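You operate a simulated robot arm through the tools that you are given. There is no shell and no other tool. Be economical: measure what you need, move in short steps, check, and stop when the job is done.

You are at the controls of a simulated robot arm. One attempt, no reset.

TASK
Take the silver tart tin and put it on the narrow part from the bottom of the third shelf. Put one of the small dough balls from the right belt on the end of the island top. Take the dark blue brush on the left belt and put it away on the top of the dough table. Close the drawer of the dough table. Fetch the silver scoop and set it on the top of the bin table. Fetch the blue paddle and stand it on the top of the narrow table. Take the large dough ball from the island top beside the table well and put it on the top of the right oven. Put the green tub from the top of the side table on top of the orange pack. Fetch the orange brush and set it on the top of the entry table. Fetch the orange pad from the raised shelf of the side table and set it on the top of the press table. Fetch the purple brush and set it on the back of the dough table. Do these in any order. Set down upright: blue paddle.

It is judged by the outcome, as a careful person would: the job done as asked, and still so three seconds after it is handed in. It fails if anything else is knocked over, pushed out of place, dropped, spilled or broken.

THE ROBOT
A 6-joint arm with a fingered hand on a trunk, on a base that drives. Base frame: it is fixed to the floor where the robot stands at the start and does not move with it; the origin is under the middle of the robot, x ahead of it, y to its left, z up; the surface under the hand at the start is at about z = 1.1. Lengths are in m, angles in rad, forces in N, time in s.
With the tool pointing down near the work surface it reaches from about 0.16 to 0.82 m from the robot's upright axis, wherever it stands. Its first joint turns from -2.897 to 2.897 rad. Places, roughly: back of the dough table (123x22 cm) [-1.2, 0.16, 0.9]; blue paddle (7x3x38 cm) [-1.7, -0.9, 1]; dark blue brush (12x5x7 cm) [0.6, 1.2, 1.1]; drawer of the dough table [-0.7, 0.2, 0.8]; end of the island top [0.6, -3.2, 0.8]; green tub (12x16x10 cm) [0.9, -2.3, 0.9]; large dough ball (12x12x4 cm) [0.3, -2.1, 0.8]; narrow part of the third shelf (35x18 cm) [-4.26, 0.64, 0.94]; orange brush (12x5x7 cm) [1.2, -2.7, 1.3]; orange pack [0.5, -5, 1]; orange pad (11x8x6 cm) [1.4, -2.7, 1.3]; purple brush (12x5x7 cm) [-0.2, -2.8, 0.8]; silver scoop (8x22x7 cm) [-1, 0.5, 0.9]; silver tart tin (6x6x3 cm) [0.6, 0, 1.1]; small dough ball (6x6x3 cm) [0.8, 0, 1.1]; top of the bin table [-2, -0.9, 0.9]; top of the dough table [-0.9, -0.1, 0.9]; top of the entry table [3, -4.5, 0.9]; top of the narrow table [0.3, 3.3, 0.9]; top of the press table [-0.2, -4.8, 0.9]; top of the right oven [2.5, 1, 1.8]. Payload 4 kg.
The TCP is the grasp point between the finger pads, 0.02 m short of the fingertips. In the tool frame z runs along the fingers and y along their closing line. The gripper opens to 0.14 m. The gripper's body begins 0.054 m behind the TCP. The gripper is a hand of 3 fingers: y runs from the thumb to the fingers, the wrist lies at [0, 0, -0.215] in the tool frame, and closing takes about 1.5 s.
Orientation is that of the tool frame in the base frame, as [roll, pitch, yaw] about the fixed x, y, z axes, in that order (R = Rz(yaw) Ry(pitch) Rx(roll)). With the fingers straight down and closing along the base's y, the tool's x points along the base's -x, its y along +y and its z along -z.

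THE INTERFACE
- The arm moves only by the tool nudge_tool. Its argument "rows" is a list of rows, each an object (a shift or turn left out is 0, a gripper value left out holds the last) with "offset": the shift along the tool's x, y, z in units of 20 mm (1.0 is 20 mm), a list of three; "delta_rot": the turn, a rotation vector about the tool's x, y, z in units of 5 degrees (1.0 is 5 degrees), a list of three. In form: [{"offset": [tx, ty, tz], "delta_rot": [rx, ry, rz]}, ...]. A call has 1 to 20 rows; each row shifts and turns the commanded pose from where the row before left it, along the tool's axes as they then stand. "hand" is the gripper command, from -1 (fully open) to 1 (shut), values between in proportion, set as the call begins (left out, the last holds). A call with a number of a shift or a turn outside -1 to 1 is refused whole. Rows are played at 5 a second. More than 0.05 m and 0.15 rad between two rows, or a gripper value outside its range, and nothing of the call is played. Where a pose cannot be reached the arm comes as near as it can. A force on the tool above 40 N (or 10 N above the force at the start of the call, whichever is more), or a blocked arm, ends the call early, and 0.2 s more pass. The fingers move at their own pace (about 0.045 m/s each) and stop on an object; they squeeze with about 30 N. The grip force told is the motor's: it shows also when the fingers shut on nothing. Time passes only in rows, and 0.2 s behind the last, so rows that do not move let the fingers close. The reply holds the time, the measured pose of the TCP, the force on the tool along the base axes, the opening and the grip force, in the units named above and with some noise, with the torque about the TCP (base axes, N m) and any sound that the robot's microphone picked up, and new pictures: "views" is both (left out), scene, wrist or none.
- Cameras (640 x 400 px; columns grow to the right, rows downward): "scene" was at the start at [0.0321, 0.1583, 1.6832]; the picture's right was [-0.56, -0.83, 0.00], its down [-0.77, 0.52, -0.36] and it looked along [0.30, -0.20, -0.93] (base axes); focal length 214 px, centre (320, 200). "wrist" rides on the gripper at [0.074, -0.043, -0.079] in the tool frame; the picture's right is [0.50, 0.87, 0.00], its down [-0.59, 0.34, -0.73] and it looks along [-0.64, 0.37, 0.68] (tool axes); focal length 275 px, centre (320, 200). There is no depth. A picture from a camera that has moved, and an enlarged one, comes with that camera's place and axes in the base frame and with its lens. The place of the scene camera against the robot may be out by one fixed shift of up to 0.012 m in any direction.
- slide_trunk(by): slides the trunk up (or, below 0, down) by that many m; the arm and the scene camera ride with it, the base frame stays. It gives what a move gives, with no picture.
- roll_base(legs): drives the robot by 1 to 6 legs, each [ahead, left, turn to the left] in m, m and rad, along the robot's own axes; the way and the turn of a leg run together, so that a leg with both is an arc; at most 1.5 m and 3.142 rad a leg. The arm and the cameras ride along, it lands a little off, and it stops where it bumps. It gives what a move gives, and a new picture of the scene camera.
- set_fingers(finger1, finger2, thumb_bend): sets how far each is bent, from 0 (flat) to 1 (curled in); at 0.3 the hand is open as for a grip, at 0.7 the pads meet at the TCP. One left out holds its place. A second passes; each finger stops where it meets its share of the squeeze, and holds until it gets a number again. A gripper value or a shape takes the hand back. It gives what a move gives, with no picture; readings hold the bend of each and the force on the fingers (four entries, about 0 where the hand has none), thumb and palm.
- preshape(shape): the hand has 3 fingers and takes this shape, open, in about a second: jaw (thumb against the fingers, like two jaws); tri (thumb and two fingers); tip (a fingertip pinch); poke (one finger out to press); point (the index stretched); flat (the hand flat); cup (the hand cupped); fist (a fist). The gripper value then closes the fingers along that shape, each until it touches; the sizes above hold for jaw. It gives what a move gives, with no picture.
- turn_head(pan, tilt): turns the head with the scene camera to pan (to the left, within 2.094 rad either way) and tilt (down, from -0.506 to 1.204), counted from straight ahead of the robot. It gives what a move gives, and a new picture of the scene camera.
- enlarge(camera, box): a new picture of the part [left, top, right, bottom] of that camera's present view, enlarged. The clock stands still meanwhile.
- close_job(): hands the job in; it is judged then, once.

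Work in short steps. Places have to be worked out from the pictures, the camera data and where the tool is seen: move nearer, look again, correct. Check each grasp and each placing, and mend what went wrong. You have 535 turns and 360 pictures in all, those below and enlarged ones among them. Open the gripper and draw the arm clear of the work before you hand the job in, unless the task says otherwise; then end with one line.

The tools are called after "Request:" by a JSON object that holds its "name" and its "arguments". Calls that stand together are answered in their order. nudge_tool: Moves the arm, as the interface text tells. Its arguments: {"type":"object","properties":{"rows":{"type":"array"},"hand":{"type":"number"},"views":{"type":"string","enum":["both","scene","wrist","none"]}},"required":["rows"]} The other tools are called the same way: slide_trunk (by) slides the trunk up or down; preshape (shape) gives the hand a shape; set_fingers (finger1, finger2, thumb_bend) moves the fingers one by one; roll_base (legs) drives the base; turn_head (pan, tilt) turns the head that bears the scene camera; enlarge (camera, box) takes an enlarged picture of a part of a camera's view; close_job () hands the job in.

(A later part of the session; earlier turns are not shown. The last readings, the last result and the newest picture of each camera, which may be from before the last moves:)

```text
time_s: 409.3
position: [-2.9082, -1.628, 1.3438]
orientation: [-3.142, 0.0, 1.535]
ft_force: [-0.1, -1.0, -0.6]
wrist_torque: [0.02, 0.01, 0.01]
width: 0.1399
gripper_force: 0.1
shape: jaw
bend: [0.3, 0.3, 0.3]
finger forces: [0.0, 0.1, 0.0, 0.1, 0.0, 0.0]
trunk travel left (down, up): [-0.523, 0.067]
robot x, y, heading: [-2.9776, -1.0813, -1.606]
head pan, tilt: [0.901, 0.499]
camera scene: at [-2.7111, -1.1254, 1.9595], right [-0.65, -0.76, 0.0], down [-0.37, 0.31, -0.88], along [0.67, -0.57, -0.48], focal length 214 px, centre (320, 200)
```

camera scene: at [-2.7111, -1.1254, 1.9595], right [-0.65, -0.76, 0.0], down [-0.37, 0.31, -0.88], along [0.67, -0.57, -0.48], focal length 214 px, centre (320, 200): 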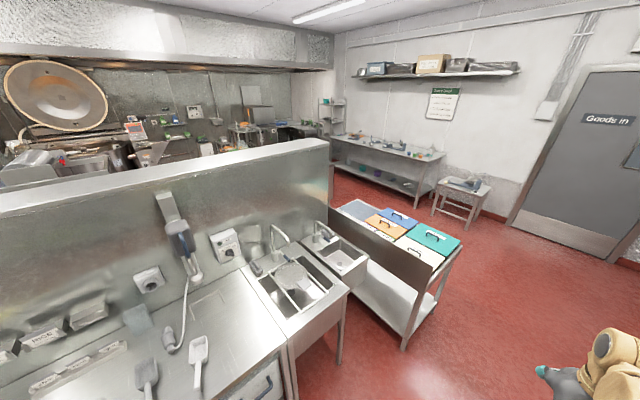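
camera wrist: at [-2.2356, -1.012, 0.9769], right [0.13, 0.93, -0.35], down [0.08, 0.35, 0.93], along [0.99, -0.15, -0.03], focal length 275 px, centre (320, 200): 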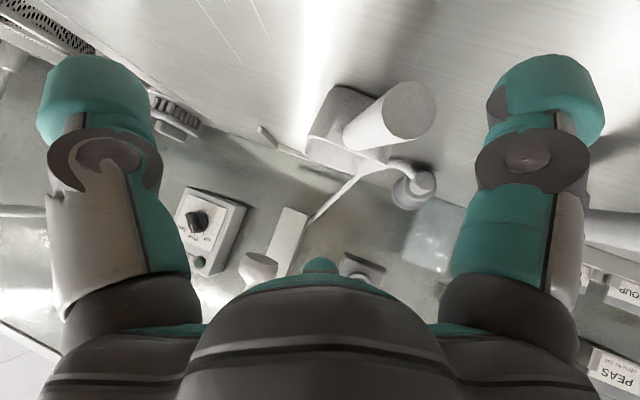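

Our scoop lies flat on the bin table beside the other one. The way south past the board table is clear, so I drive to (-3, -3.4), turn east and look.

Request:
{"name": "roll_base", "arguments": {"legs": [[1.5, 0, 0.03], [0.8, 0, 0], [0, 0, 1.57]]}}

Request:
{"name": "turn_head", "arguments": {"pan": 0.2, "tilt": 0.45}}

```text
time_s: 424.6
position: [-2.4685, -3.3303, 1.3441]
orientation: [3.141, -0.001, 3.129]
ft_force: [-0.4, -0.2, -0.1]
wrist_torque: [-0.01, 0.0, 0.02]
width: 0.1399
gripper_force: 0.0
shape: jaw
bend: [0.3, 0.3, 0.3]
finger forces: [0.0, 0.1, 0.0, 0.1, 0.1, 0.0]
trunk travel left (down, up): [-0.523, 0.067]
robot x, y, heading: [-3.0126, -3.4142, -0.007]
head pan, tilt: [0.901, 0.499]
camera scene: at [-2.9694, -3.151, 1.9595], right [0.78, -0.63, 0.0], down [-0.3, -0.37, -0.88], along [0.55, 0.68, -0.48], focal length 214 px, centre (320, 200)
```

scene: 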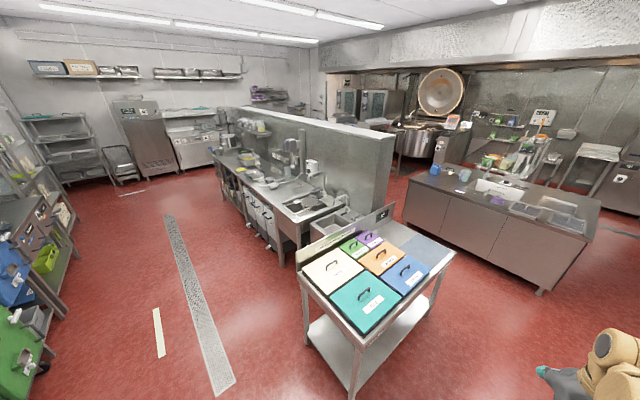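

```text
time_s: 425.7
position: [-2.4678, -3.3315, 1.3445]
orientation: [3.141, 0.0, 3.128]
ft_force: [0.0, -0.4, 0.0]
wrist_torque: [-0.02, -0.02, 0.0]
width: 0.1399
gripper_force: 0.1
shape: jaw
bend: [0.3, 0.3, 0.3]
finger forces: [0.0, 0.0, 0.0, 0.1, 0.0, 0.0]
trunk travel left (down, up): [-0.523, 0.067]
robot x, y, heading: [-3.0121, -3.4124, -0.004]
head pan, tilt: [0.201, 0.45]
camera scene: at [-2.9362, -3.2041, 1.9639], right [0.19, -0.98, 0.0], down [-0.43, -0.08, -0.9], along [0.88, 0.17, -0.44], focal length 214 px, centre (320, 200)
```

scene: 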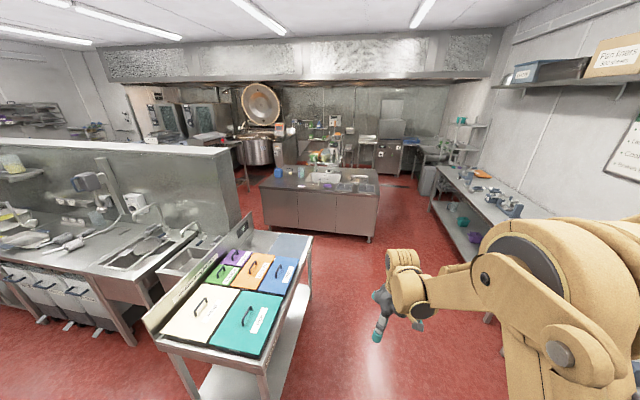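

The island's west side is at x≈-0.3. I drive to (-0.97, -2.8) facing it.

Request:
{"name": "roll_base", "arguments": {"legs": [[1.5, 0, 0], [0.55, 0, 0], [0, 0.62, 0]]}}

Request:
{"name": "turn_head", "arguments": {"pan": 0, "tilt": 0.75}}

```text
time_s: 438.8
position: [-0.4295, -2.7069, 1.344]
orientation: [3.141, -0.002, -3.139]
ft_force: [-0.7, -0.4, -0.6]
wrist_torque: [-0.01, 0.02, -0.01]
width: 0.1398
gripper_force: 0.0
shape: jaw
bend: [0.3, 0.3, 0.3]
finger forces: [0.0, 0.1, 0.0, 0.1, 0.0, 0.0]
trunk travel left (down, up): [-0.523, 0.067]
robot x, y, heading: [-0.9731, -2.7979, 0.007]
head pan, tilt: [0.201, 0.45]
camera scene: at [-0.8993, -2.5882, 1.9639], right [0.21, -0.98, 0.0], down [-0.43, -0.09, -0.9], along [0.88, 0.19, -0.44], focal length 214 px, centre (320, 200)
```

scene: 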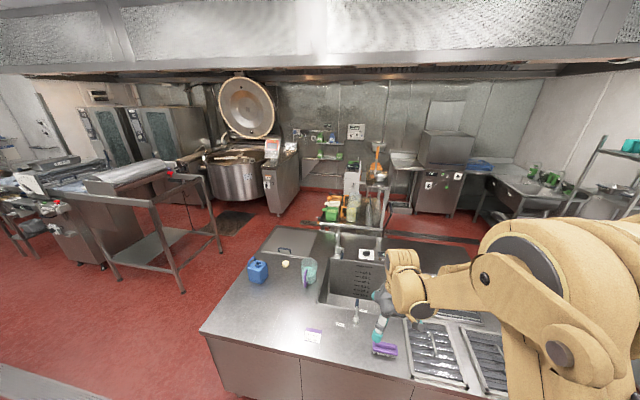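

```text
time_s: 439.6
position: [-0.4292, -2.7099, 1.3438]
orientation: [-3.141, -0.001, -3.141]
ft_force: [0.1, 0.2, -0.3]
wrist_torque: [0.0, 0.0, 0.03]
width: 0.1401
gripper_force: 0.0
shape: jaw
bend: [0.3, 0.3, 0.3]
finger forces: [0.0, 0.0, 0.1, 0.0, 0.1, 0.1]
trunk travel left (down, up): [-0.523, 0.067]
robot x, y, heading: [-0.9765, -2.7967, 0.009]
head pan, tilt: [0.0, 0.75]
camera scene: at [-0.9063, -2.6073, 1.9376], right [0.01, -1.0, 0.0], down [-0.68, 0.0, -0.73], along [0.73, 0.01, -0.68], focal length 214 px, centre (320, 200)
```

scene: 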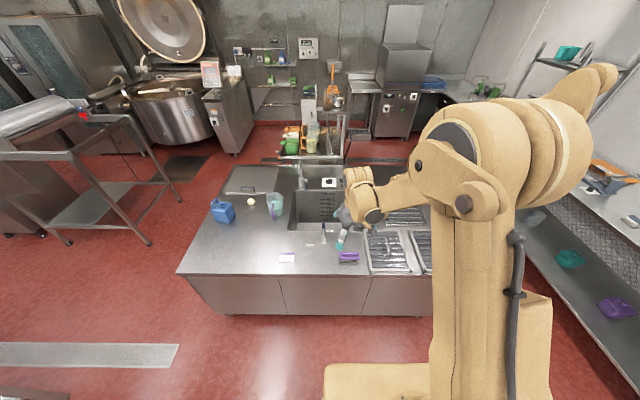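

The purple brush is at about (-0.22, -2.757), long axis along y. I move closer, turn the hand 90° and lower the trunk.

Request:
{"name": "nudge_tool", "arguments": {"rows": [{"delta_rot": [0, 0, 1]}, {"delta_rot": [0, 0, 1]}, {"delta_rot": [0, 0, 1]}, {"delta_rot": [0, 0, 1]}, {"delta_rot": [0, 0, 1]}, {"delta_rot": [0, 0, 1]}, {"delta_rot": [0, 0, 1]}, {"delta_rot": [0, 0, 1]}, {"delta_rot": [0, 0, 1]}, {"delta_rot": [0, 0, 1]}, {"delta_rot": [0, 0, 1]}, {"delta_rot": [0, 0, 1]}, {"delta_rot": [0, 0, 1]}, {"delta_rot": [0, 0, 1]}, {"delta_rot": [0, 0, 1]}, {"delta_rot": [0, 0, 1]}, {"delta_rot": [0, 0, 1]}, {"delta_rot": [0, 0, 1]}], "views": "none"}}

Request:
{"name": "roll_base", "arguments": {"legs": [[0.18, 0, 0]]}}

Request:
{"name": "slide_trunk", "arguments": {"by": -0.33}}

Request:
{"name": "nudge_tool", "arguments": {"rows": [{"offset": [-0.8, 0.5, 0]}, {"offset": [-0.8, 0.5, 0]}, {"offset": [-0.6, 0.5, 0]}], "views": "wrist"}}

```text
time_s: 443.4
position: [-0.4304, -2.7094, 1.3441]
orientation: [-3.141, 0.001, 1.569]
ft_force: [0.7, 0.4, -1.0]
wrist_torque: [0.02, -0.03, -0.02]
width: 0.1398
gripper_force: 0.1
shape: jaw
bend: [0.3, 0.3, 0.3]
finger forces: [0.0, 0.1, 0.1, 0.1, 0.1, 0.0]
trunk travel left (down, up): [-0.523, 0.067]
robot x, y, heading: [-0.9769, -2.7958, 0.008]
head pan, tilt: [0.0, 0.75]
```

```text
time_s: 444.9
position: [-0.2542, -2.7076, 1.3436]
orientation: [-3.14, 0.002, 1.57]
ft_force: [0.6, -0.4, 0.0]
wrist_torque: [-0.01, -0.02, -0.02]
width: 0.1399
gripper_force: 0.2
shape: jaw
bend: [0.3, 0.3, 0.3]
finger forces: [0.1, 0.0, 0.1, 0.0, 0.1, 0.0]
trunk travel left (down, up): [-0.523, 0.067]
robot x, y, heading: [-0.8021, -2.7957, 0.009]
head pan, tilt: [0.0, 0.75]
camera scene: at [-0.7297, -2.6058, 1.9375], right [0.01, -1.0, 0.0], down [-0.68, 0.0, -0.73], along [0.73, 0.01, -0.68], focal length 214 px, centre (320, 200)
```

scene: 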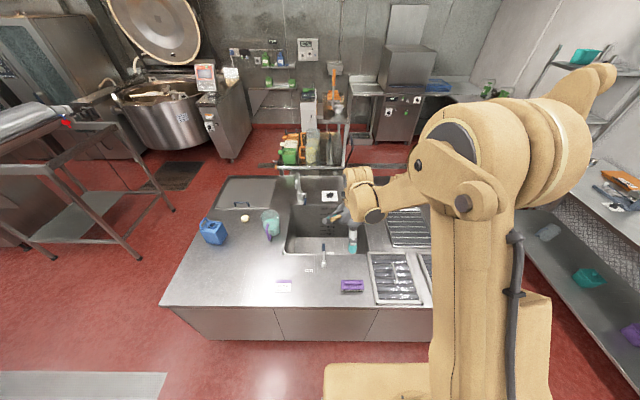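

```text
time_s: 448.2
position: [-0.2532, -2.7074, 1.0129]
orientation: [-3.141, -0.001, 1.569]
ft_force: [-0.1, -0.7, -1.8]
wrist_torque: [0.01, 0.03, -0.01]
width: 0.1402
gripper_force: 0.0
shape: jaw
bend: [0.3, 0.3, 0.3]
finger forces: [0.0, 0.1, 0.1, 0.0, 0.1, 0.0]
trunk travel left (down, up): [-0.193, 0.397]
robot x, y, heading: [-0.7965, -2.7985, 0.01]
head pan, tilt: [0.0, 0.75]
```

```text
time_s: 449.0
position: [-0.2222, -2.7521, 1.0143]
orientation: [-3.141, 0.002, 1.573]
ft_force: [-0.2, 1.4, -1.0]
wrist_torque: [-0.01, 0.01, -0.04]
width: 0.14
gripper_force: 0.0
shape: jaw
bend: [0.3, 0.3, 0.3]
finger forces: [0.0, 0.1, 0.0, 0.1, 0.0, 0.0]
trunk travel left (down, up): [-0.193, 0.397]
robot x, y, heading: [-0.798, -2.798, 0.011]
head pan, tilt: [0.0, 0.75]
camera wrist: at [-0.2655, -2.6798, 1.0928], right [0.87, 0.5, 0.0], down [0.34, -0.59, 0.73], along [0.37, -0.64, -0.68], focal length 275 px, centre (320, 200)
```

wrist: 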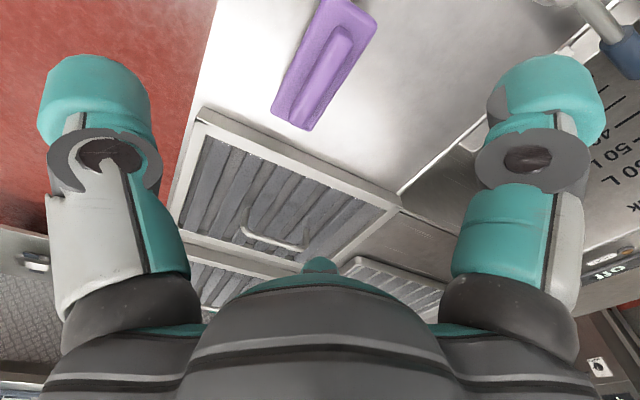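

Brush centre (-0.218, -2.766). I set the tri shape and descend over it.

Request:
{"name": "preshape", "arguments": {"shape": "tri"}}

Request:
{"name": "nudge_tool", "arguments": {"rows": [{"offset": [-0.7, 0.2, 1]}, {"offset": [0, 0, 1]}, {"offset": [0, 0, 1]}, {"offset": [0, 0, 1]}, {"offset": [0, 0, 1]}, {"offset": [0, 0, 1]}, {"offset": [0, 0, 1]}], "views": "wrist"}}

```text
time_s: 449.9
position: [-0.223, -2.7522, 1.0147]
orientation: [3.142, 0.0, 1.571]
ft_force: [0.1, -0.4, 0.0]
wrist_torque: [0.0, -0.04, -0.02]
width: 0.1397
gripper_force: 0.0
shape: tri
bend: [0.3, 0.3, 0.3]
finger forces: [0.0, 0.0, 0.0, 0.1, 0.0, 0.0]
trunk travel left (down, up): [-0.193, 0.397]
robot x, y, heading: [-0.8012, -2.7951, 0.007]
head pan, tilt: [0.0, 0.75]
```

```text
time_s: 451.5
position: [-0.2199, -2.7671, 0.8726]
orientation: [-3.14, 0.001, 1.572]
ft_force: [0.5, 0.0, -0.1]
wrist_torque: [0.03, -0.02, 0.0]
width: 0.1399
gripper_force: 0.1
shape: tri
bend: [0.3, 0.3, 0.3]
finger forces: [0.1, 0.0, 0.0, 0.0, 0.1, 0.0]
trunk travel left (down, up): [-0.193, 0.397]
robot x, y, heading: [-0.8028, -2.7946, 0.005]
head pan, tilt: [0.0, 0.75]
camera wrist: at [-0.2637, -2.6943, 0.9529], right [0.87, 0.5, 0.0], down [0.34, -0.59, 0.73], along [0.37, -0.64, -0.68], focal length 275 px, centre (320, 200)
```

wrist: 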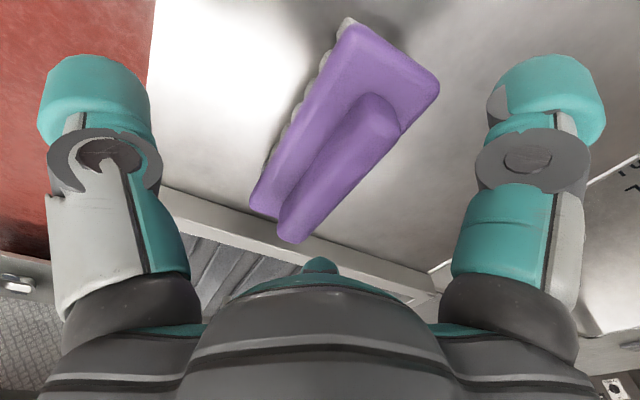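

About 2 cm more to go down; then close.

Request:
{"name": "nudge_tool", "arguments": {"rows": [{"offset": [0, 0, 0.6], "delta_rot": [0, 0, 0.4]}, {"offset": [0, 0, 0.5]}], "views": "none"}}

Request:
{"name": "nudge_tool", "arguments": {"hand": 1, "rows": [{}, {}, {}, {}, {}, {}, {}], "views": "wrist"}}

```text
time_s: 452.1
position: [-0.2194, -2.7655, 0.8522]
orientation: [-3.141, 0.0, 1.537]
ft_force: [0.4, -0.7, 1.1]
wrist_torque: [-0.08, -0.04, 0.01]
width: 0.1402
gripper_force: 0.2
shape: tri
bend: [0.3, 0.29, 0.3]
finger forces: [0.0, 1.1, 0.0, 0.0, 0.1, 0.0]
trunk travel left (down, up): [-0.193, 0.397]
robot x, y, heading: [-0.7985, -2.7958, 0.005]
head pan, tilt: [0.0, 0.75]
```

```text
time_s: 453.7
position: [-0.2207, -2.7661, 0.8537]
orientation: [3.142, 0.001, 1.537]
ft_force: [4.5, -0.6, 13.6]
wrist_torque: [0.07, 0.14, -0.02]
width: 0.0769
gripper_force: 30.1
shape: tri
bend: [0.4, 0.31, 0.36]
finger forces: [24.0, 20.4, 0.1, 0.0, 32.7, 0.0]
trunk travel left (down, up): [-0.193, 0.397]
robot x, y, heading: [-0.7965, -2.7925, 0.01]
head pan, tilt: [0.0, 0.75]
camera wrist: at [-0.261, -2.6923, 0.9321], right [0.88, 0.47, 0.0], down [0.32, -0.6, 0.73], along [0.34, -0.65, -0.68], focal length 275 px, centre (320, 200)
```

wrist: 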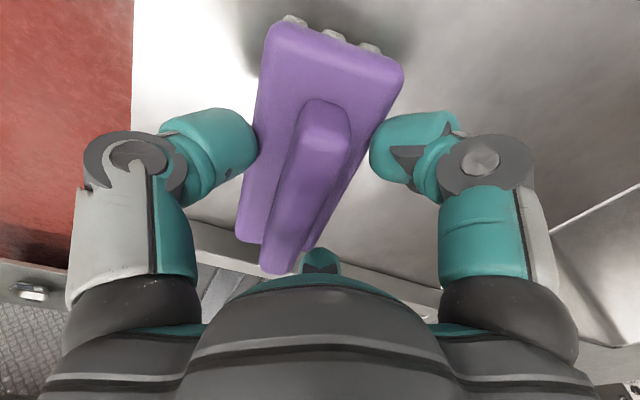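

Gripped. I lift with the trunk and check.

Request:
{"name": "slide_trunk", "arguments": {"by": 0.2}}

Request:
{"name": "nudge_tool", "arguments": {"rows": [{}], "views": "wrist"}}

```text
time_s: 455.9
position: [-0.221, -2.7655, 1.0525]
orientation: [-3.14, -0.001, 1.536]
ft_force: [0.7, -0.4, -0.8]
wrist_torque: [0.04, -0.03, -0.02]
width: 0.0472
gripper_force: 30.2
shape: tri
bend: [0.45, 0.43, 0.37]
finger forces: [21.9, 5.0, 0.0, 0.0, 34.2, 0.0]
trunk travel left (down, up): [-0.393, 0.197]
robot x, y, heading: [-0.7996, -2.7941, 0.006]
head pan, tilt: [0.0, 0.75]
```

```text
time_s: 456.2
position: [-0.221, -2.7655, 1.0524]
orientation: [-3.14, 0.001, 1.537]
ft_force: [0.0, 0.0, -0.5]
wrist_torque: [0.02, -0.05, -0.03]
width: 0.047
gripper_force: 30.3
shape: tri
bend: [0.45, 0.43, 0.37]
finger forces: [22.0, 4.9, 0.0, 0.0, 34.2, 0.1]
trunk travel left (down, up): [-0.393, 0.197]
robot x, y, heading: [-0.7984, -2.792, 0.003]
head pan, tilt: [0.0, 0.75]
camera wrist: at [-0.2607, -2.6921, 1.1316], right [0.88, 0.47, 0.0], down [0.32, -0.6, 0.73], along [0.34, -0.65, -0.68], focal length 275 px, centre (320, 200)
```

wrist: 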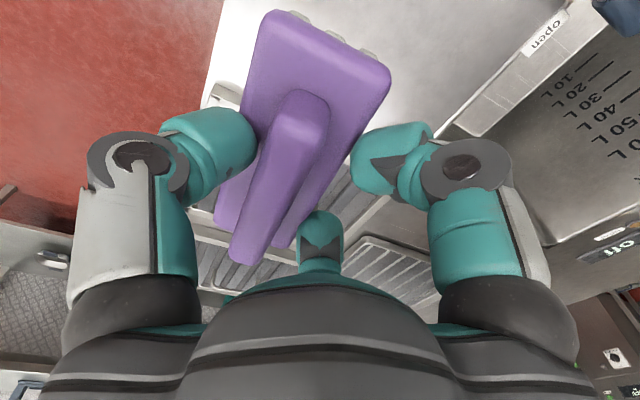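

The brush is held. I raise the trunk and drive north past the island to the aisle, turning to face the dough table.

Request:
{"name": "slide_trunk", "arguments": {"by": 0.19}}

Request:
{"name": "roll_base", "arguments": {"legs": [[-0.1, 0, 0], [0, 0.95, 0], [0.3, 0.34, 0], [0.45, 0.5, 0], [0, 0, 3.1], [0, -1.4, 0]]}}

```text
time_s: 458.3
position: [-0.2208, -2.7654, 1.2422]
orientation: [-3.14, 0.002, 1.537]
ft_force: [0.5, -0.4, -0.3]
wrist_torque: [-0.03, -0.05, -0.02]
width: 0.0472
gripper_force: 30.0
shape: tri
bend: [0.45, 0.43, 0.37]
finger forces: [22.0, 4.9, 0.0, 0.0, 33.9, 0.0]
trunk travel left (down, up): [-0.583, 0.007]
robot x, y, heading: [-0.8005, -2.796, 0.01]
head pan, tilt: [0.0, 0.75]
```

```text
time_s: 483.5
position: [-0.681, 0.3762, 1.2432]
orientation: [-3.14, -0.001, -1.662]
ft_force: [-0.4, -0.1, -1.0]
wrist_torque: [0.02, -0.02, -0.03]
width: 0.0469
gripper_force: 29.8
shape: tri
bend: [0.45, 0.43, 0.37]
finger forces: [21.4, 4.7, 0.1, 0.1, 30.9, 0.1]
trunk travel left (down, up): [-0.583, 0.007]
robot x, y, heading: [-0.1041, 0.3708, 3.093]
head pan, tilt: [0.0, 0.75]
camera scene: at [-0.1692, 0.1859, 1.9975], right [0.05, 1.0, 0.0], down [0.68, -0.03, -0.73], along [-0.73, 0.04, -0.68], focal length 214 px, centre (320, 200)
```

scene: 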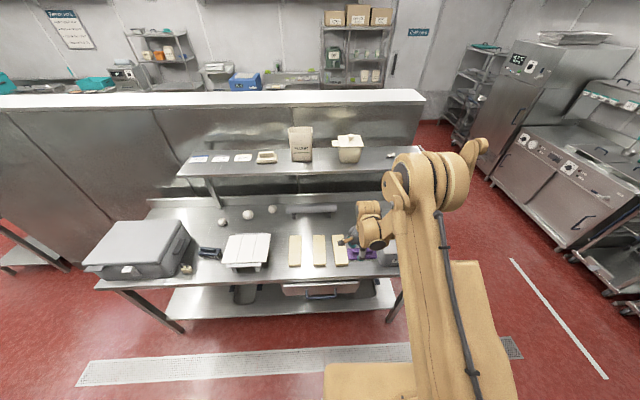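

The table is unchanged, and there is free room at the back right of the rolling pin. I approach along y≈0.44, low enough to pass under the shelf.

Request:
{"name": "roll_base", "arguments": {"legs": [[0.0, -0.08, 0.045], [0.3, 0, 0]]}}

Request:
{"name": "nudge_tool", "arguments": {"rows": [{}], "views": "wrist"}}

```text
time_s: 486.2
position: [-0.9808, 0.4313, 1.2438]
orientation: [-3.14, 0.001, -1.617]
ft_force: [-0.7, -0.2, -1.0]
wrist_torque: [-0.01, 0.02, 0.0]
width: 0.047
gripper_force: 29.3
shape: tri
bend: [0.45, 0.43, 0.37]
finger forces: [21.5, 4.5, 0.1, 0.1, 30.9, 0.0]
trunk travel left (down, up): [-0.583, 0.007]
robot x, y, heading: [-0.4015, 0.454, 3.135]
head pan, tilt: [0.0, 0.75]
camera scene: at [-0.4619, 0.2633, 1.9975], right [0.01, 1.0, 0.0], down [0.68, 0.0, -0.73], along [-0.73, 0.0, -0.68], focal length 214 px, centre (320, 200)
```

scene: 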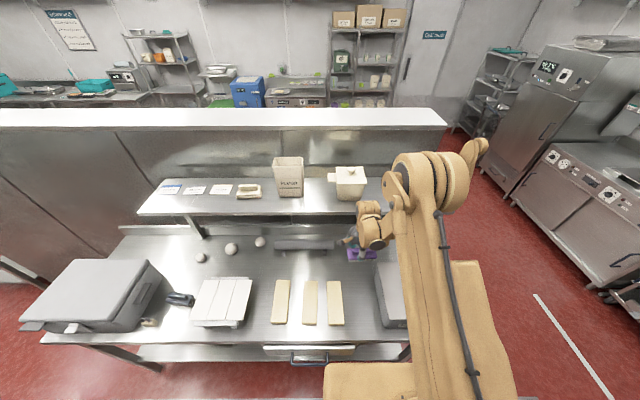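

```text
time_s: 486.6
position: [-0.9799, 0.4314, 1.2429]
orientation: [-3.141, -0.002, -1.615]
ft_force: [-0.7, 0.1, -1.3]
wrist_torque: [-0.01, 0.0, 0.01]
width: 0.047
gripper_force: 29.8
shape: tri
bend: [0.45, 0.43, 0.37]
finger forces: [21.5, 4.6, 0.0, 0.1, 30.9, 0.1]
trunk travel left (down, up): [-0.583, 0.007]
robot x, y, heading: [-0.4044, 0.4536, 3.133]
head pan, tilt: [0.0, 0.75]
camera wrist: at [-0.941, 0.3534, 1.322], right [-0.89, -0.46, 0.0], down [-0.31, 0.6, 0.73], along [-0.34, 0.65, -0.68], focal length 275 px, centre (320, 200)
```

wrist: 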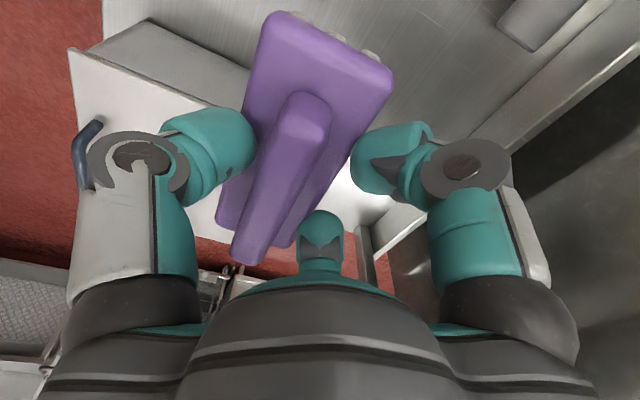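

The rolling pin ends at y≈0.34, so the spot is free. I lower the trunk, then move in.

Request:
{"name": "slide_trunk", "arguments": {"by": -0.27}}

Request:
{"name": "nudge_tool", "arguments": {"rows": [{"offset": [0, 1, 0]}, {"offset": [0, 1, 0]}, {"offset": [0, 1, 0]}, {"offset": [0, 1, 0]}, {"offset": [0, 1, 0]}, {"offset": [-0.5, 1, 0]}, {"offset": [-0.5, 1, 0]}, {"offset": [-0.5, 1, 0]}, {"offset": [-0.5, 1, 0]}, {"offset": [-0.5, 1, 0]}], "views": "both"}}

```text
time_s: 489.4
position: [-0.9807, 0.4312, 0.9737]
orientation: [-3.14, -0.002, -1.62]
ft_force: [-0.5, 0.6, -1.4]
wrist_torque: [-0.03, 0.04, -0.03]
width: 0.0468
gripper_force: 29.7
shape: tri
bend: [0.45, 0.43, 0.37]
finger forces: [21.5, 4.7, 0.0, 0.0, 30.9, 0.1]
trunk travel left (down, up): [-0.313, 0.277]
robot x, y, heading: [-0.4012, 0.4503, 3.134]
head pan, tilt: [0.0, 0.75]
```

```text
time_s: 491.6
position: [-1.177, 0.492, 0.9736]
orientation: [-3.141, 0.0, -1.617]
ft_force: [0.1, 0.2, -1.5]
wrist_torque: [-0.02, 0.0, -0.01]
width: 0.0469
gripper_force: 29.6
shape: tri
bend: [0.45, 0.44, 0.37]
finger forces: [21.9, 4.6, 0.1, 0.0, 29.7, 0.0]
trunk travel left (down, up): [-0.313, 0.277]
robot x, y, heading: [-0.4017, 0.4581, 3.134]
head pan, tilt: [0.0, 0.75]
camera scene: at [-0.4619, 0.2634, 1.7275], right [0.01, 1.0, 0.0], down [0.68, 0.0, -0.73], along [-0.73, 0.0, -0.68], focal length 214 px, centre (320, 200)
camera wrist: at [-1.139, 0.4146, 1.0523], right [-0.89, -0.46, 0.0], down [-0.31, 0.6, 0.73], along [-0.34, 0.65, -0.68], focal length 275 px, centre (320, 200)
```

scene: 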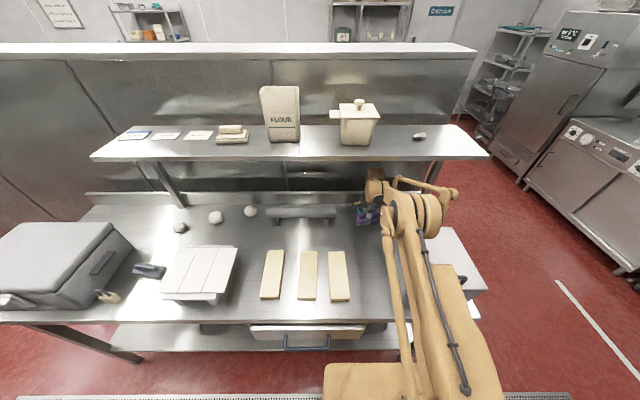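
wrist: 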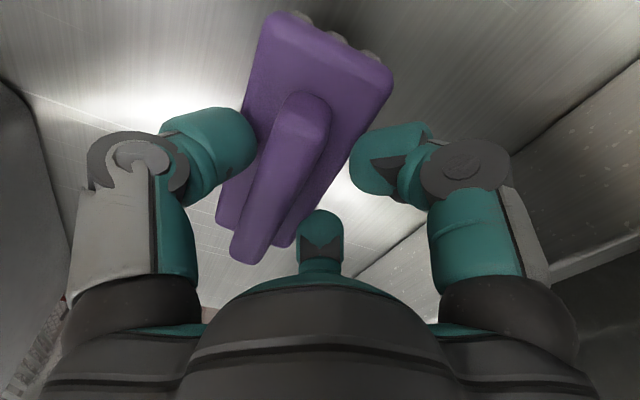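

In place under the shelf. I lower to contact.

Request:
{"name": "nudge_tool", "arguments": {"rows": [{"offset": [0, 0, 0.5]}, {"offset": [0, 0, 0.5]}, {"offset": [0, 0, 0.3]}, {"offset": [0, 0, 0.3]}, {"offset": [0, 0, 0.3]}, {"offset": [0, 0, 0.3]}, {"offset": [0, 0, 0.3]}], "views": "wrist"}}

```text
time_s: 492.3
position: [-1.1732, 0.4913, 0.9579]
orientation: [3.137, 0.001, -1.62]
ft_force: [3.1, -0.2, 25.9]
wrist_torque: [-0.01, -1.07, 0.09]
width: 0.0489
gripper_force: 30.0
shape: tri
bend: [0.44, 0.44, 0.36]
finger forces: [22.9, 6.1, 0.0, 0.1, 46.8, 0.1]
out of reach, approached as far as the arm can: row 3
trunk travel left (down, up): [-0.313, 0.277]
robot x, y, heading: [-0.3999, 0.4516, 3.13]
head pan, tilt: [0.0, 0.75]
stopped in row 3: the force on the tool passed its limit at 44 N (the readings are from after the stop); the commanded pose is now the measured one
camera wrist: at [-1.1341, 0.4132, 1.0366], right [-0.89, -0.46, 0.0], down [-0.31, 0.6, 0.74], along [-0.34, 0.65, -0.68], focal length 275 px, centre (320, 200)
```

wrist: 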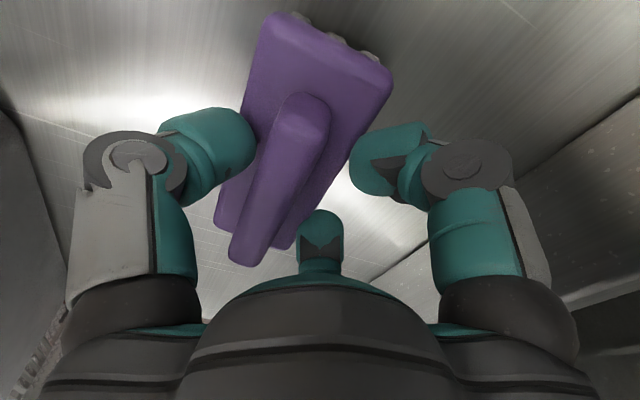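

Contact (one side first, small tilt). I release gently and rise.

Request:
{"name": "nudge_tool", "arguments": {"rows": [{"offset": [0, 0, -0.1]}], "views": "none"}}

Request:
{"name": "nudge_tool", "arguments": {"hand": -0.4, "rows": [{}, {}, {}, {}, {"offset": [0, 0, -0.5]}, {"offset": [0, 0, -0.5]}, {"offset": [0, 0, -0.5]}, {"offset": [0, 0, -0.5]}], "views": "wrist"}}

```text
time_s: 492.7
position: [-1.1736, 0.4911, 0.9581]
orientation: [3.139, 0.001, -1.619]
ft_force: [1.7, 1.4, 19.1]
wrist_torque: [0.03, -0.86, 0.12]
width: 0.0488
gripper_force: 29.4
shape: tri
bend: [0.44, 0.44, 0.36]
finger forces: [21.9, 6.1, 0.0, 0.0, 44.4, 0.0]
trunk travel left (down, up): [-0.313, 0.277]
robot x, y, heading: [-0.3993, 0.4529, 3.132]
head pan, tilt: [0.0, 0.75]
```

```text
time_s: 494.5
position: [-1.1744, 0.4919, 0.9971]
orientation: [3.14, 0.001, -1.62]
ft_force: [0.2, 0.2, 0.1]
wrist_torque: [0.01, 0.0, 0.0]
width: 0.0975
gripper_force: 0.2
shape: tri
bend: [0.27, 0.27, 0.25]
finger forces: [0.0, 0.1, 0.0, 0.0, 0.0, 0.0]
trunk travel left (down, up): [-0.313, 0.277]
robot x, y, heading: [-0.4016, 0.4506, 3.132]
head pan, tilt: [0.0, 0.75]
camera wrist: at [-1.135, 0.4139, 1.0757], right [-0.89, -0.46, 0.0], down [-0.31, 0.6, 0.74], along [-0.34, 0.65, -0.68], focal length 275 px, centre (320, 200)
```

wrist: 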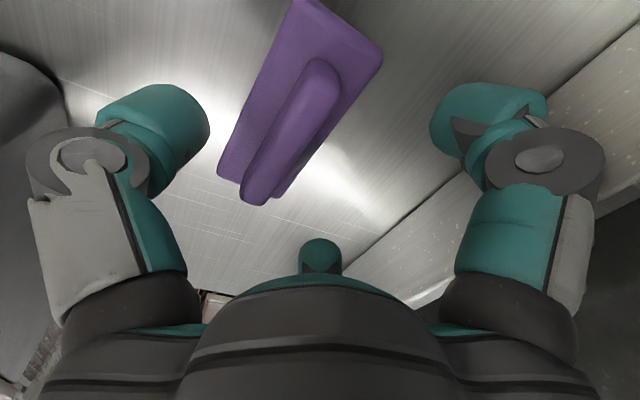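

The purple brush stands on the back of the table. I withdraw the way I came.

Request:
{"name": "nudge_tool", "arguments": {"rows": [{"offset": [0, 0, -0.5]}, {"offset": [0.5, -1, 0]}, {"offset": [0.5, -1, 0]}, {"offset": [0.5, -1, 0]}, {"offset": [0.5, -1, 0]}, {"offset": [0.5, -1, 0]}, {"offset": [0, -1, 0]}, {"offset": [0, -1, 0]}, {"offset": [0, -1, 0]}, {"offset": [0, -1, 0]}, {"offset": [0, -1, 0]}], "views": "wrist"}}

Request:
{"name": "slide_trunk", "arguments": {"by": 0.27}}

Request:
{"name": "roll_base", "arguments": {"legs": [[-0.3, 0, 0]]}}

Request:
{"name": "enlarge", "arguments": {"camera": "scene", "box": [200, 160, 440, 310]}}

```text
time_s: 496.9
position: [-0.9743, 0.4315, 1.0075]
orientation: [3.14, -0.001, -1.62]
ft_force: [0.5, 0.6, -0.8]
wrist_torque: [-0.03, 0.02, 0.03]
width: 0.0976
gripper_force: 0.2
shape: tri
bend: [0.27, 0.27, 0.25]
finger forces: [0.0, 0.0, 0.1, 0.1, 0.0, 0.0]
trunk travel left (down, up): [-0.313, 0.277]
robot x, y, heading: [-0.4008, 0.4496, 3.131]
head pan, tilt: [0.0, 0.75]
camera wrist: at [-0.9363, 0.3538, 1.0857], right [-0.89, -0.46, 0.0], down [-0.31, 0.6, 0.74], along [-0.34, 0.65, -0.68], focal length 275 px, centre (320, 200)
```

wrist: 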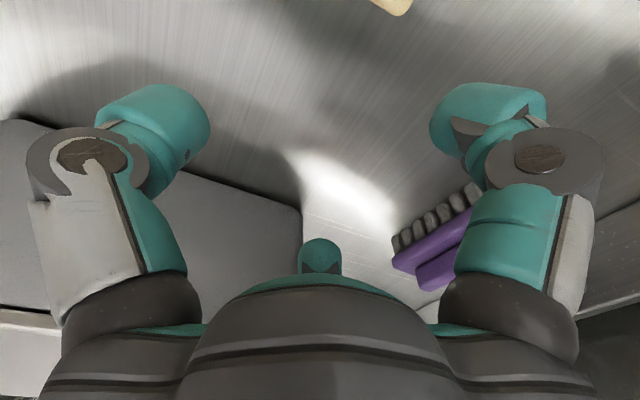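

```text
time_s: 499.7
position: [-0.9764, 0.4323, 1.2777]
orientation: [3.141, 0.002, -1.619]
ft_force: [0.3, 0.1, 0.7]
wrist_torque: [0.01, -0.02, 0.05]
width: 0.0977
gripper_force: 0.0
shape: tri
bend: [0.27, 0.27, 0.25]
finger forces: [0.0, 0.0, 0.1, 0.0, 0.0, 0.0]
trunk travel left (down, up): [-0.583, 0.007]
robot x, y, heading: [-0.3997, 0.4556, 3.135]
head pan, tilt: [0.0, 0.75]
```

```text
time_s: 501.7
position: [-0.6797, 0.4316, 1.2759]
orientation: [3.139, -0.001, -1.624]
ft_force: [0.8, 1.3, 0.5]
wrist_torque: [0.02, 0.01, 0.0]
width: 0.0976
gripper_force: 0.1
shape: tri
bend: [0.27, 0.27, 0.25]
finger forces: [0.1, 0.0, 0.0, 0.1, 0.0, 0.0]
trunk travel left (down, up): [-0.583, 0.007]
robot x, y, heading: [-0.1053, 0.4523, 3.131]
head pan, tilt: [0.0, 0.75]
camera scene: at [-0.1639, 0.2607, 1.9975], right [0.01, 1.0, 0.0], down [0.68, -0.01, -0.73], along [-0.73, 0.01, -0.68], focal length 214 px, centre (320, 200)
```

scene: 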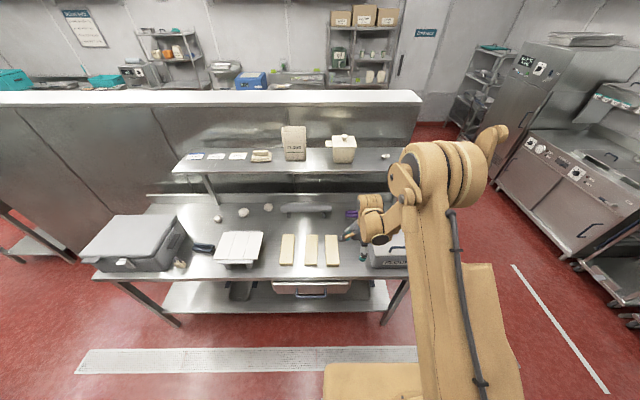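

```text
2.67 times, centred on (320, 235) of scene
camera zoom: at [-0.1639, 0.2607, 1.9975], right [0.01, 1.0, 0.0], down [0.68, -0.01, -0.73], along [-0.73, 0.01, -0.68], focal length 572 px, centre (320, 107)
```

zoom: 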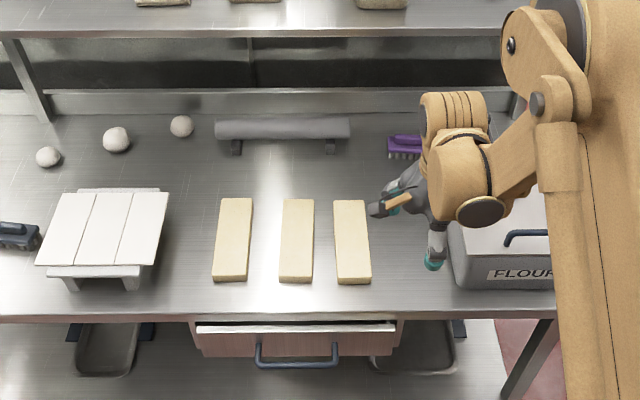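

Everything stands well there. Next is a small dough ball: the one at about (0.83, 0.15) is free-standing. I raise and retract the hand, move to y≈0.05 and turn to face the belt.

Request:
{"name": "nudge_tool", "arguments": {"hand": -1, "rows": [{"offset": [0, -0.9, -0.9]}, {"offset": [0, -0.9, -0.9]}, {"offset": [0, -0.9, -0.9]}, {"offset": [0, -0.9, -0.9]}, {"offset": [0, -0.9, -0.9]}, {"offset": [0, -0.9, -0.9]}], "views": "none"}}

Request:
{"name": "roll_base", "arguments": {"legs": [[0, 0.42, 0], [0, 0, 3.14], [0.2, 0, 0]]}}

```text
time_s: 503.1
position: [-0.5706, 0.4245, 1.3851]
orientation: [3.139, -0.001, -1.625]
ft_force: [0.7, 0.7, 0.9]
wrist_torque: [0.01, 0.05, -0.02]
width: 0.1398
gripper_force: 0.1
shape: tri
bend: [0.3, 0.3, 0.3]
finger forces: [0.1, 0.0, 0.1, 0.0, 0.0, 0.0]
trunk travel left (down, up): [-0.583, 0.007]
robot x, y, heading: [-0.1034, 0.4481, 3.135]
head pan, tilt: [0.0, 0.75]
```

```text
time_s: 514.1
position: [0.5596, -0.0183, 1.3838]
orientation: [3.141, 0.001, 1.43]
ft_force: [0.5, 0.3, -1.1]
wrist_torque: [0.0, 0.01, -0.01]
width: 0.1398
gripper_force: 0.0
shape: tri
bend: [0.3, 0.3, 0.3]
finger forces: [0.0, 0.0, 0.1, 0.1, 0.0, 0.0]
trunk travel left (down, up): [-0.583, 0.007]
robot x, y, heading: [0.0908, -0.0006, -0.1]
head pan, tilt: [0.0, 0.75]
camera scene: at [0.1775, 0.1805, 1.9975], right [-0.1, -1.0, 0.0], down [-0.68, 0.07, -0.73], along [0.73, -0.07, -0.68], focal length 214 px, centre (320, 200)
```

scene: 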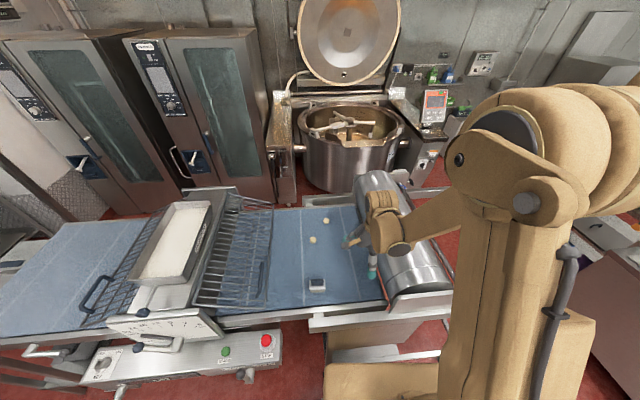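

I move over the ball at about (0.833, 0.158) at height, then lower the trunk.

Request:
{"name": "nudge_tool", "arguments": {"rows": [{"offset": [0.88, 1, 0]}, {"offset": [0.88, 1, 0]}, {"offset": [0.88, 1, 0]}, {"offset": [0.88, 1, 0]}, {"offset": [0.88, 1, 0]}, {"offset": [0.88, 1, 0]}, {"offset": [0.88, 1, 0]}, {"offset": [0.88, 1, 0]}, {"offset": [0.88, 1, 0]}, {"offset": [0.88, 1, 0]}, {"offset": [0.88, 1, 0]}, {"offset": [0.88, 1, 0]}], "views": "none"}}

Request:
{"name": "slide_trunk", "arguments": {"by": -0.19}}

Request:
{"name": "nudge_tool", "arguments": {"rows": [{}], "views": "wrist"}}

```text
time_s: 516.7
position: [0.8297, 0.1602, 1.3826]
orientation: [3.139, 0.002, 1.43]
ft_force: [0.1, -0.6, 0.8]
wrist_torque: [-0.01, 0.04, -0.03]
width: 0.1399
gripper_force: 0.0
shape: tri
bend: [0.3, 0.3, 0.3]
finger forces: [0.1, 0.0, 0.0, 0.0, 0.1, 0.1]
trunk travel left (down, up): [-0.583, 0.007]
robot x, y, heading: [0.091, -0.0007, -0.099]
head pan, tilt: [0.0, 0.75]
```

```text
time_s: 518.8
position: [0.8275, 0.1593, 1.1943]
orientation: [3.139, 0.002, 1.431]
ft_force: [-0.1, 0.8, 0.1]
wrist_torque: [0.01, 0.0, -0.03]
width: 0.1398
gripper_force: 0.1
shape: tri
bend: [0.3, 0.3, 0.3]
finger forces: [0.0, 0.0, 0.1, 0.0, 0.0, 0.1]
trunk travel left (down, up): [-0.393, 0.197]
robot x, y, heading: [0.0881, -0.0017, -0.095]
head pan, tilt: [0.0, 0.75]
```

```text
time_s: 519.2
position: [0.8286, 0.1584, 1.193]
orientation: [3.141, 0.003, 1.431]
ft_force: [-0.2, 0.1, -0.1]
wrist_torque: [0.01, 0.01, 0.0]
width: 0.14
gripper_force: 0.1
shape: tri
bend: [0.3, 0.3, 0.3]
finger forces: [0.0, 0.0, 0.1, 0.1, 0.0, 0.1]
trunk travel left (down, up): [-0.393, 0.197]
robot x, y, heading: [0.0917, -0.0033, -0.1]
head pan, tilt: [0.0, 0.75]
camera wrist: at [0.7957, 0.2363, 1.2724], right [0.93, 0.38, 0.0], down [0.25, -0.63, 0.74], along [0.28, -0.68, -0.68], focal length 275 px, centre (320, 200)
```

wrist: 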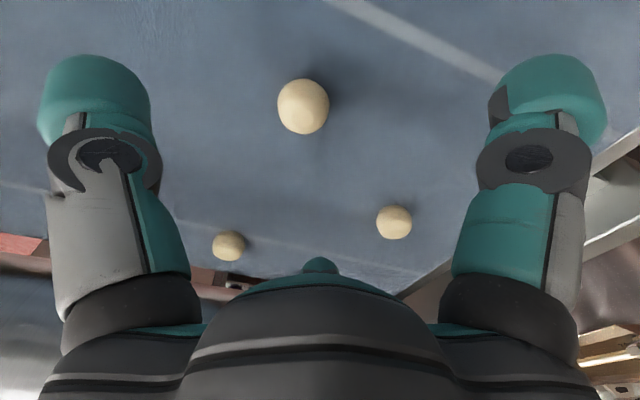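

The ball is about 3 cm wide at (0.818, 0.153). I centre, descend and close.

Request:
{"name": "nudge_tool", "arguments": {"hand": -0.5, "rows": [{"offset": [-0.34, -0.5, 0.9]}, {"offset": [0, 0, 1]}, {"offset": [0, 0, 0.9]}, {"offset": [0, 0, 0.5]}], "views": "wrist"}}

```text
time_s: 520.2
position: [0.8169, 0.1544, 1.1275]
orientation: [3.141, 0.0, 1.431]
ft_force: [0.4, 0.2, 0.6]
wrist_torque: [0.01, 0.0, -0.02]
width: 0.1054
gripper_force: 0.1
shape: tri
bend: [0.25, 0.25, 0.23]
finger forces: [0.1, 0.1, 0.0, 0.0, 0.0, 0.0]
trunk travel left (down, up): [-0.393, 0.197]
robot x, y, heading: [0.0919, -0.0019, -0.096]
head pan, tilt: [0.0, 0.75]
camera wrist: at [0.7843, 0.2311, 1.2065], right [0.93, 0.38, 0.0], down [0.25, -0.63, 0.74], along [0.28, -0.68, -0.68], focal length 275 px, centre (320, 200)
```

wrist: 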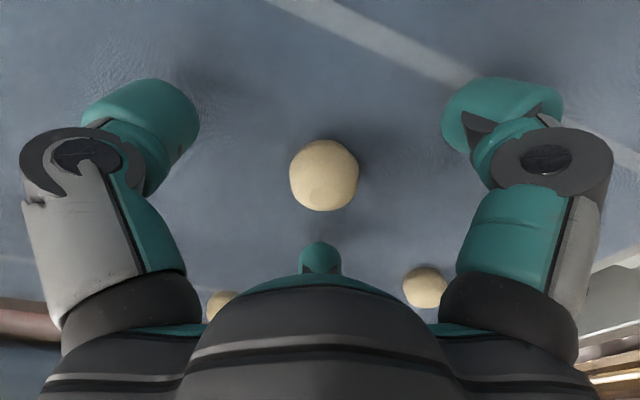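

Request:
{"name": "nudge_tool", "arguments": {"rows": [{"offset": [0, 0.1, 0.3]}], "views": "none"}}

Request:
{"name": "nudge_tool", "arguments": {"hand": 1, "rows": [{}, {}, {}, {}, {}, {}, {}], "views": "wrist"}}

```text
time_s: 520.6
position: [0.8202, 0.1538, 1.1208]
orientation: [3.14, 0.003, 1.431]
ft_force: [-0.6, -0.3, -0.2]
wrist_torque: [0.01, 0.0, 0.03]
width: 0.1054
gripper_force: 0.1
shape: tri
bend: [0.25, 0.25, 0.23]
finger forces: [0.2, 0.0, 0.0, 0.0, 0.0, 0.1]
trunk travel left (down, up): [-0.393, 0.197]
robot x, y, heading: [0.0911, -0.0069, -0.1]
head pan, tilt: [0.0, 0.75]
```

```text
time_s: 522.2
position: [0.8191, 0.1534, 1.1222]
orientation: [3.138, 0.002, 1.431]
ft_force: [-1.1, -0.5, 0.0]
wrist_torque: [0.03, 0.0, 0.0]
width: 0.0075
gripper_force: 29.9
shape: tri
bend: [1.0, 0.74, 0.62]
finger forces: [0.1, 0.1, 0.0, 0.1, 0.0, 0.0]
trunk travel left (down, up): [-0.393, 0.197]
robot x, y, heading: [0.0901, -0.0031, -0.099]
head pan, tilt: [0.0, 0.75]
camera wrist: at [0.7859, 0.2307, 1.2002], right [0.93, 0.38, 0.0], down [0.25, -0.63, 0.74], along [0.28, -0.68, -0.68], focal length 275 px, centre (320, 200)
```

wrist: 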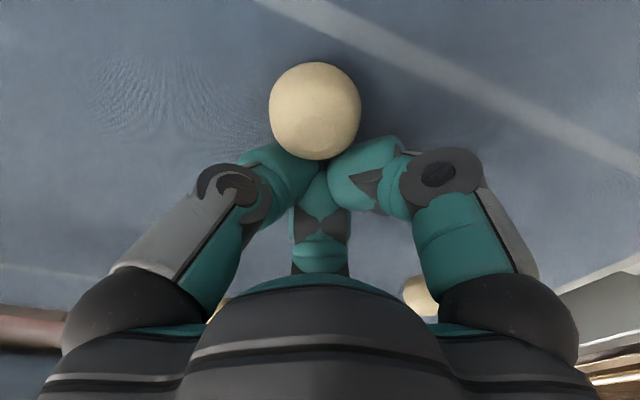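

The ball squirted out between two fingers to about (0.803, 0.186). I rise and test how the "tip" shape closes.

Request:
{"name": "nudge_tool", "arguments": {"rows": [{"offset": [0, 0, -1]}, {"offset": [0, 0, -1]}, {"offset": [0, 0, -1]}, {"offset": [0, 0, -1]}], "views": "none"}}

Request:
{"name": "preshape", "arguments": {"shape": "tip"}}

Request:
{"name": "nudge_tool", "arguments": {"hand": 0.7, "rows": [{}, {}, {}, {}, {}, {}], "views": "wrist"}}

Request:
{"name": "nudge_tool", "arguments": {"hand": 1, "rows": [{}, {}, {}, {}], "views": "wrist"}}

```text
time_s: 523.2
position: [0.8181, 0.1533, 1.2014]
orientation: [3.138, 0.0, 1.43]
ft_force: [0.2, -0.2, -1.1]
wrist_torque: [-0.01, 0.02, 0.01]
width: 0.0075
gripper_force: 29.8
shape: tri
bend: [1.0, 0.74, 0.62]
finger forces: [0.0, 0.1, 0.1, 0.0, 0.1, 0.0]
trunk travel left (down, up): [-0.393, 0.197]
robot x, y, heading: [0.0905, -0.0065, -0.097]
head pan, tilt: [0.0, 0.75]
```

```text
time_s: 524.1
position: [0.8189, 0.1528, 1.2009]
orientation: [3.141, 0.003, 1.432]
ft_force: [0.4, 0.3, 0.1]
wrist_torque: [0.0, -0.04, -0.01]
width: 0.14
gripper_force: 0.1
shape: tip
bend: [0.3, 0.3, 0.3]
finger forces: [0.0, 0.0, 0.0, 0.1, 0.0, 0.0]
trunk travel left (down, up): [-0.393, 0.197]
robot x, y, heading: [0.0882, -0.0041, -0.099]
head pan, tilt: [0.0, 0.75]
```

```text
time_s: 525.5
position: [0.8195, 0.1514, 1.1999]
orientation: [3.139, 0.003, 1.431]
ft_force: [-0.4, 0.0, 0.3]
wrist_torque: [0.04, 0.01, 0.01]
width: 0.0212
gripper_force: 0.1
shape: tip
bend: [0.52, 0.52, 0.52]
finger forces: [0.0, 0.0, 0.0, 0.0, 0.0, 0.1]
trunk travel left (down, up): [-0.393, 0.197]
robot x, y, heading: [0.0878, -0.0028, -0.099]
head pan, tilt: [0.0, 0.75]
camera wrist: at [0.7865, 0.2307, 1.2791], right [0.93, 0.38, 0.0], down [0.25, -0.63, 0.74], along [0.28, -0.68, -0.68], focal length 275 px, centre (320, 200)
```

wrist: 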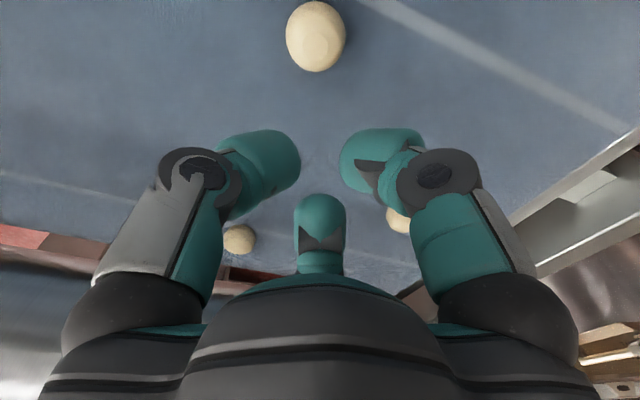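

```text
time_s: 526.5
position: [0.8192, 0.1532, 1.2]
orientation: [3.139, 0.001, 1.432]
ft_force: [0.1, -0.4, 0.9]
wrist_torque: [-0.03, -0.01, 0.05]
width: 0.0002
gripper_force: 29.8
shape: tip
bend: [0.73, 0.73, 0.7]
finger forces: [0.0, 0.0, 0.1, 0.0, 0.1, 0.0]
trunk travel left (down, up): [-0.393, 0.197]
robot x, y, heading: [0.0868, -0.0034, -0.097]
head pan, tilt: [0.0, 0.75]
camera wrist: at [0.7865, 0.2308, 1.2791], right [0.93, 0.38, 0.0], down [0.25, -0.63, 0.74], along [0.28, -0.68, -0.68], focal length 275 px, centre (320, 200)
```

wrist: 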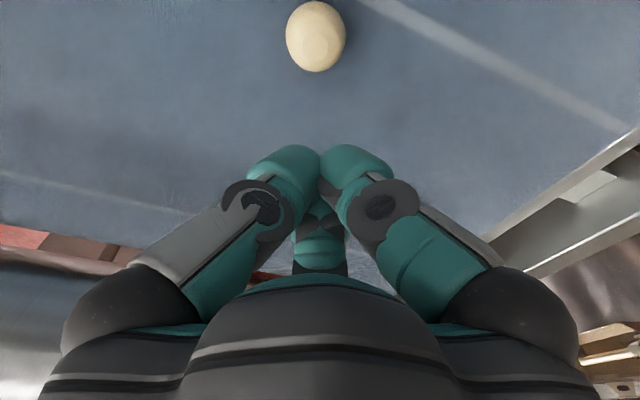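

All shapes close alike. I will retry with the tips nearer the ball's equator (TCP slightly higher) and close gradually, checking on the way.

Request:
{"name": "nudge_tool", "arguments": {"hand": -0.2, "rows": [{"offset": [0.71, -0.5, 0]}, {"offset": [0.71, -0.5, 0]}, {"offset": [0, 0, 1]}, {"offset": [0, 0, 1]}, {}], "views": "wrist"}}

```text
time_s: 527.7
position: [0.8046, 0.1843, 1.1616]
orientation: [3.14, 0.001, 1.432]
ft_force: [-0.1, 0.4, 0.5]
wrist_torque: [0.0, -0.01, 0.01]
width: 0.084
gripper_force: 0.0
shape: tip
bend: [0.3, 0.3, 0.29]
finger forces: [0.0, 0.0, 0.0, 0.0, 0.0, 0.0]
trunk travel left (down, up): [-0.393, 0.197]
robot x, y, heading: [0.0886, -0.0055, -0.1]
head pan, tilt: [0.0, 0.75]
camera wrist: at [0.7712, 0.2628, 1.2408], right [0.93, 0.37, 0.0], down [0.25, -0.63, 0.74], along [0.28, -0.68, -0.68], focal length 275 px, centre (320, 200)
```

wrist: 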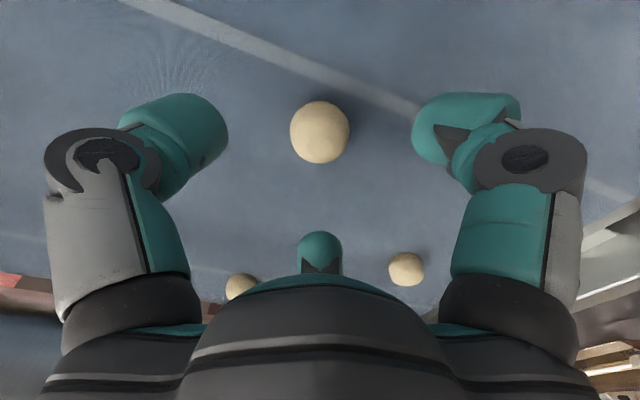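

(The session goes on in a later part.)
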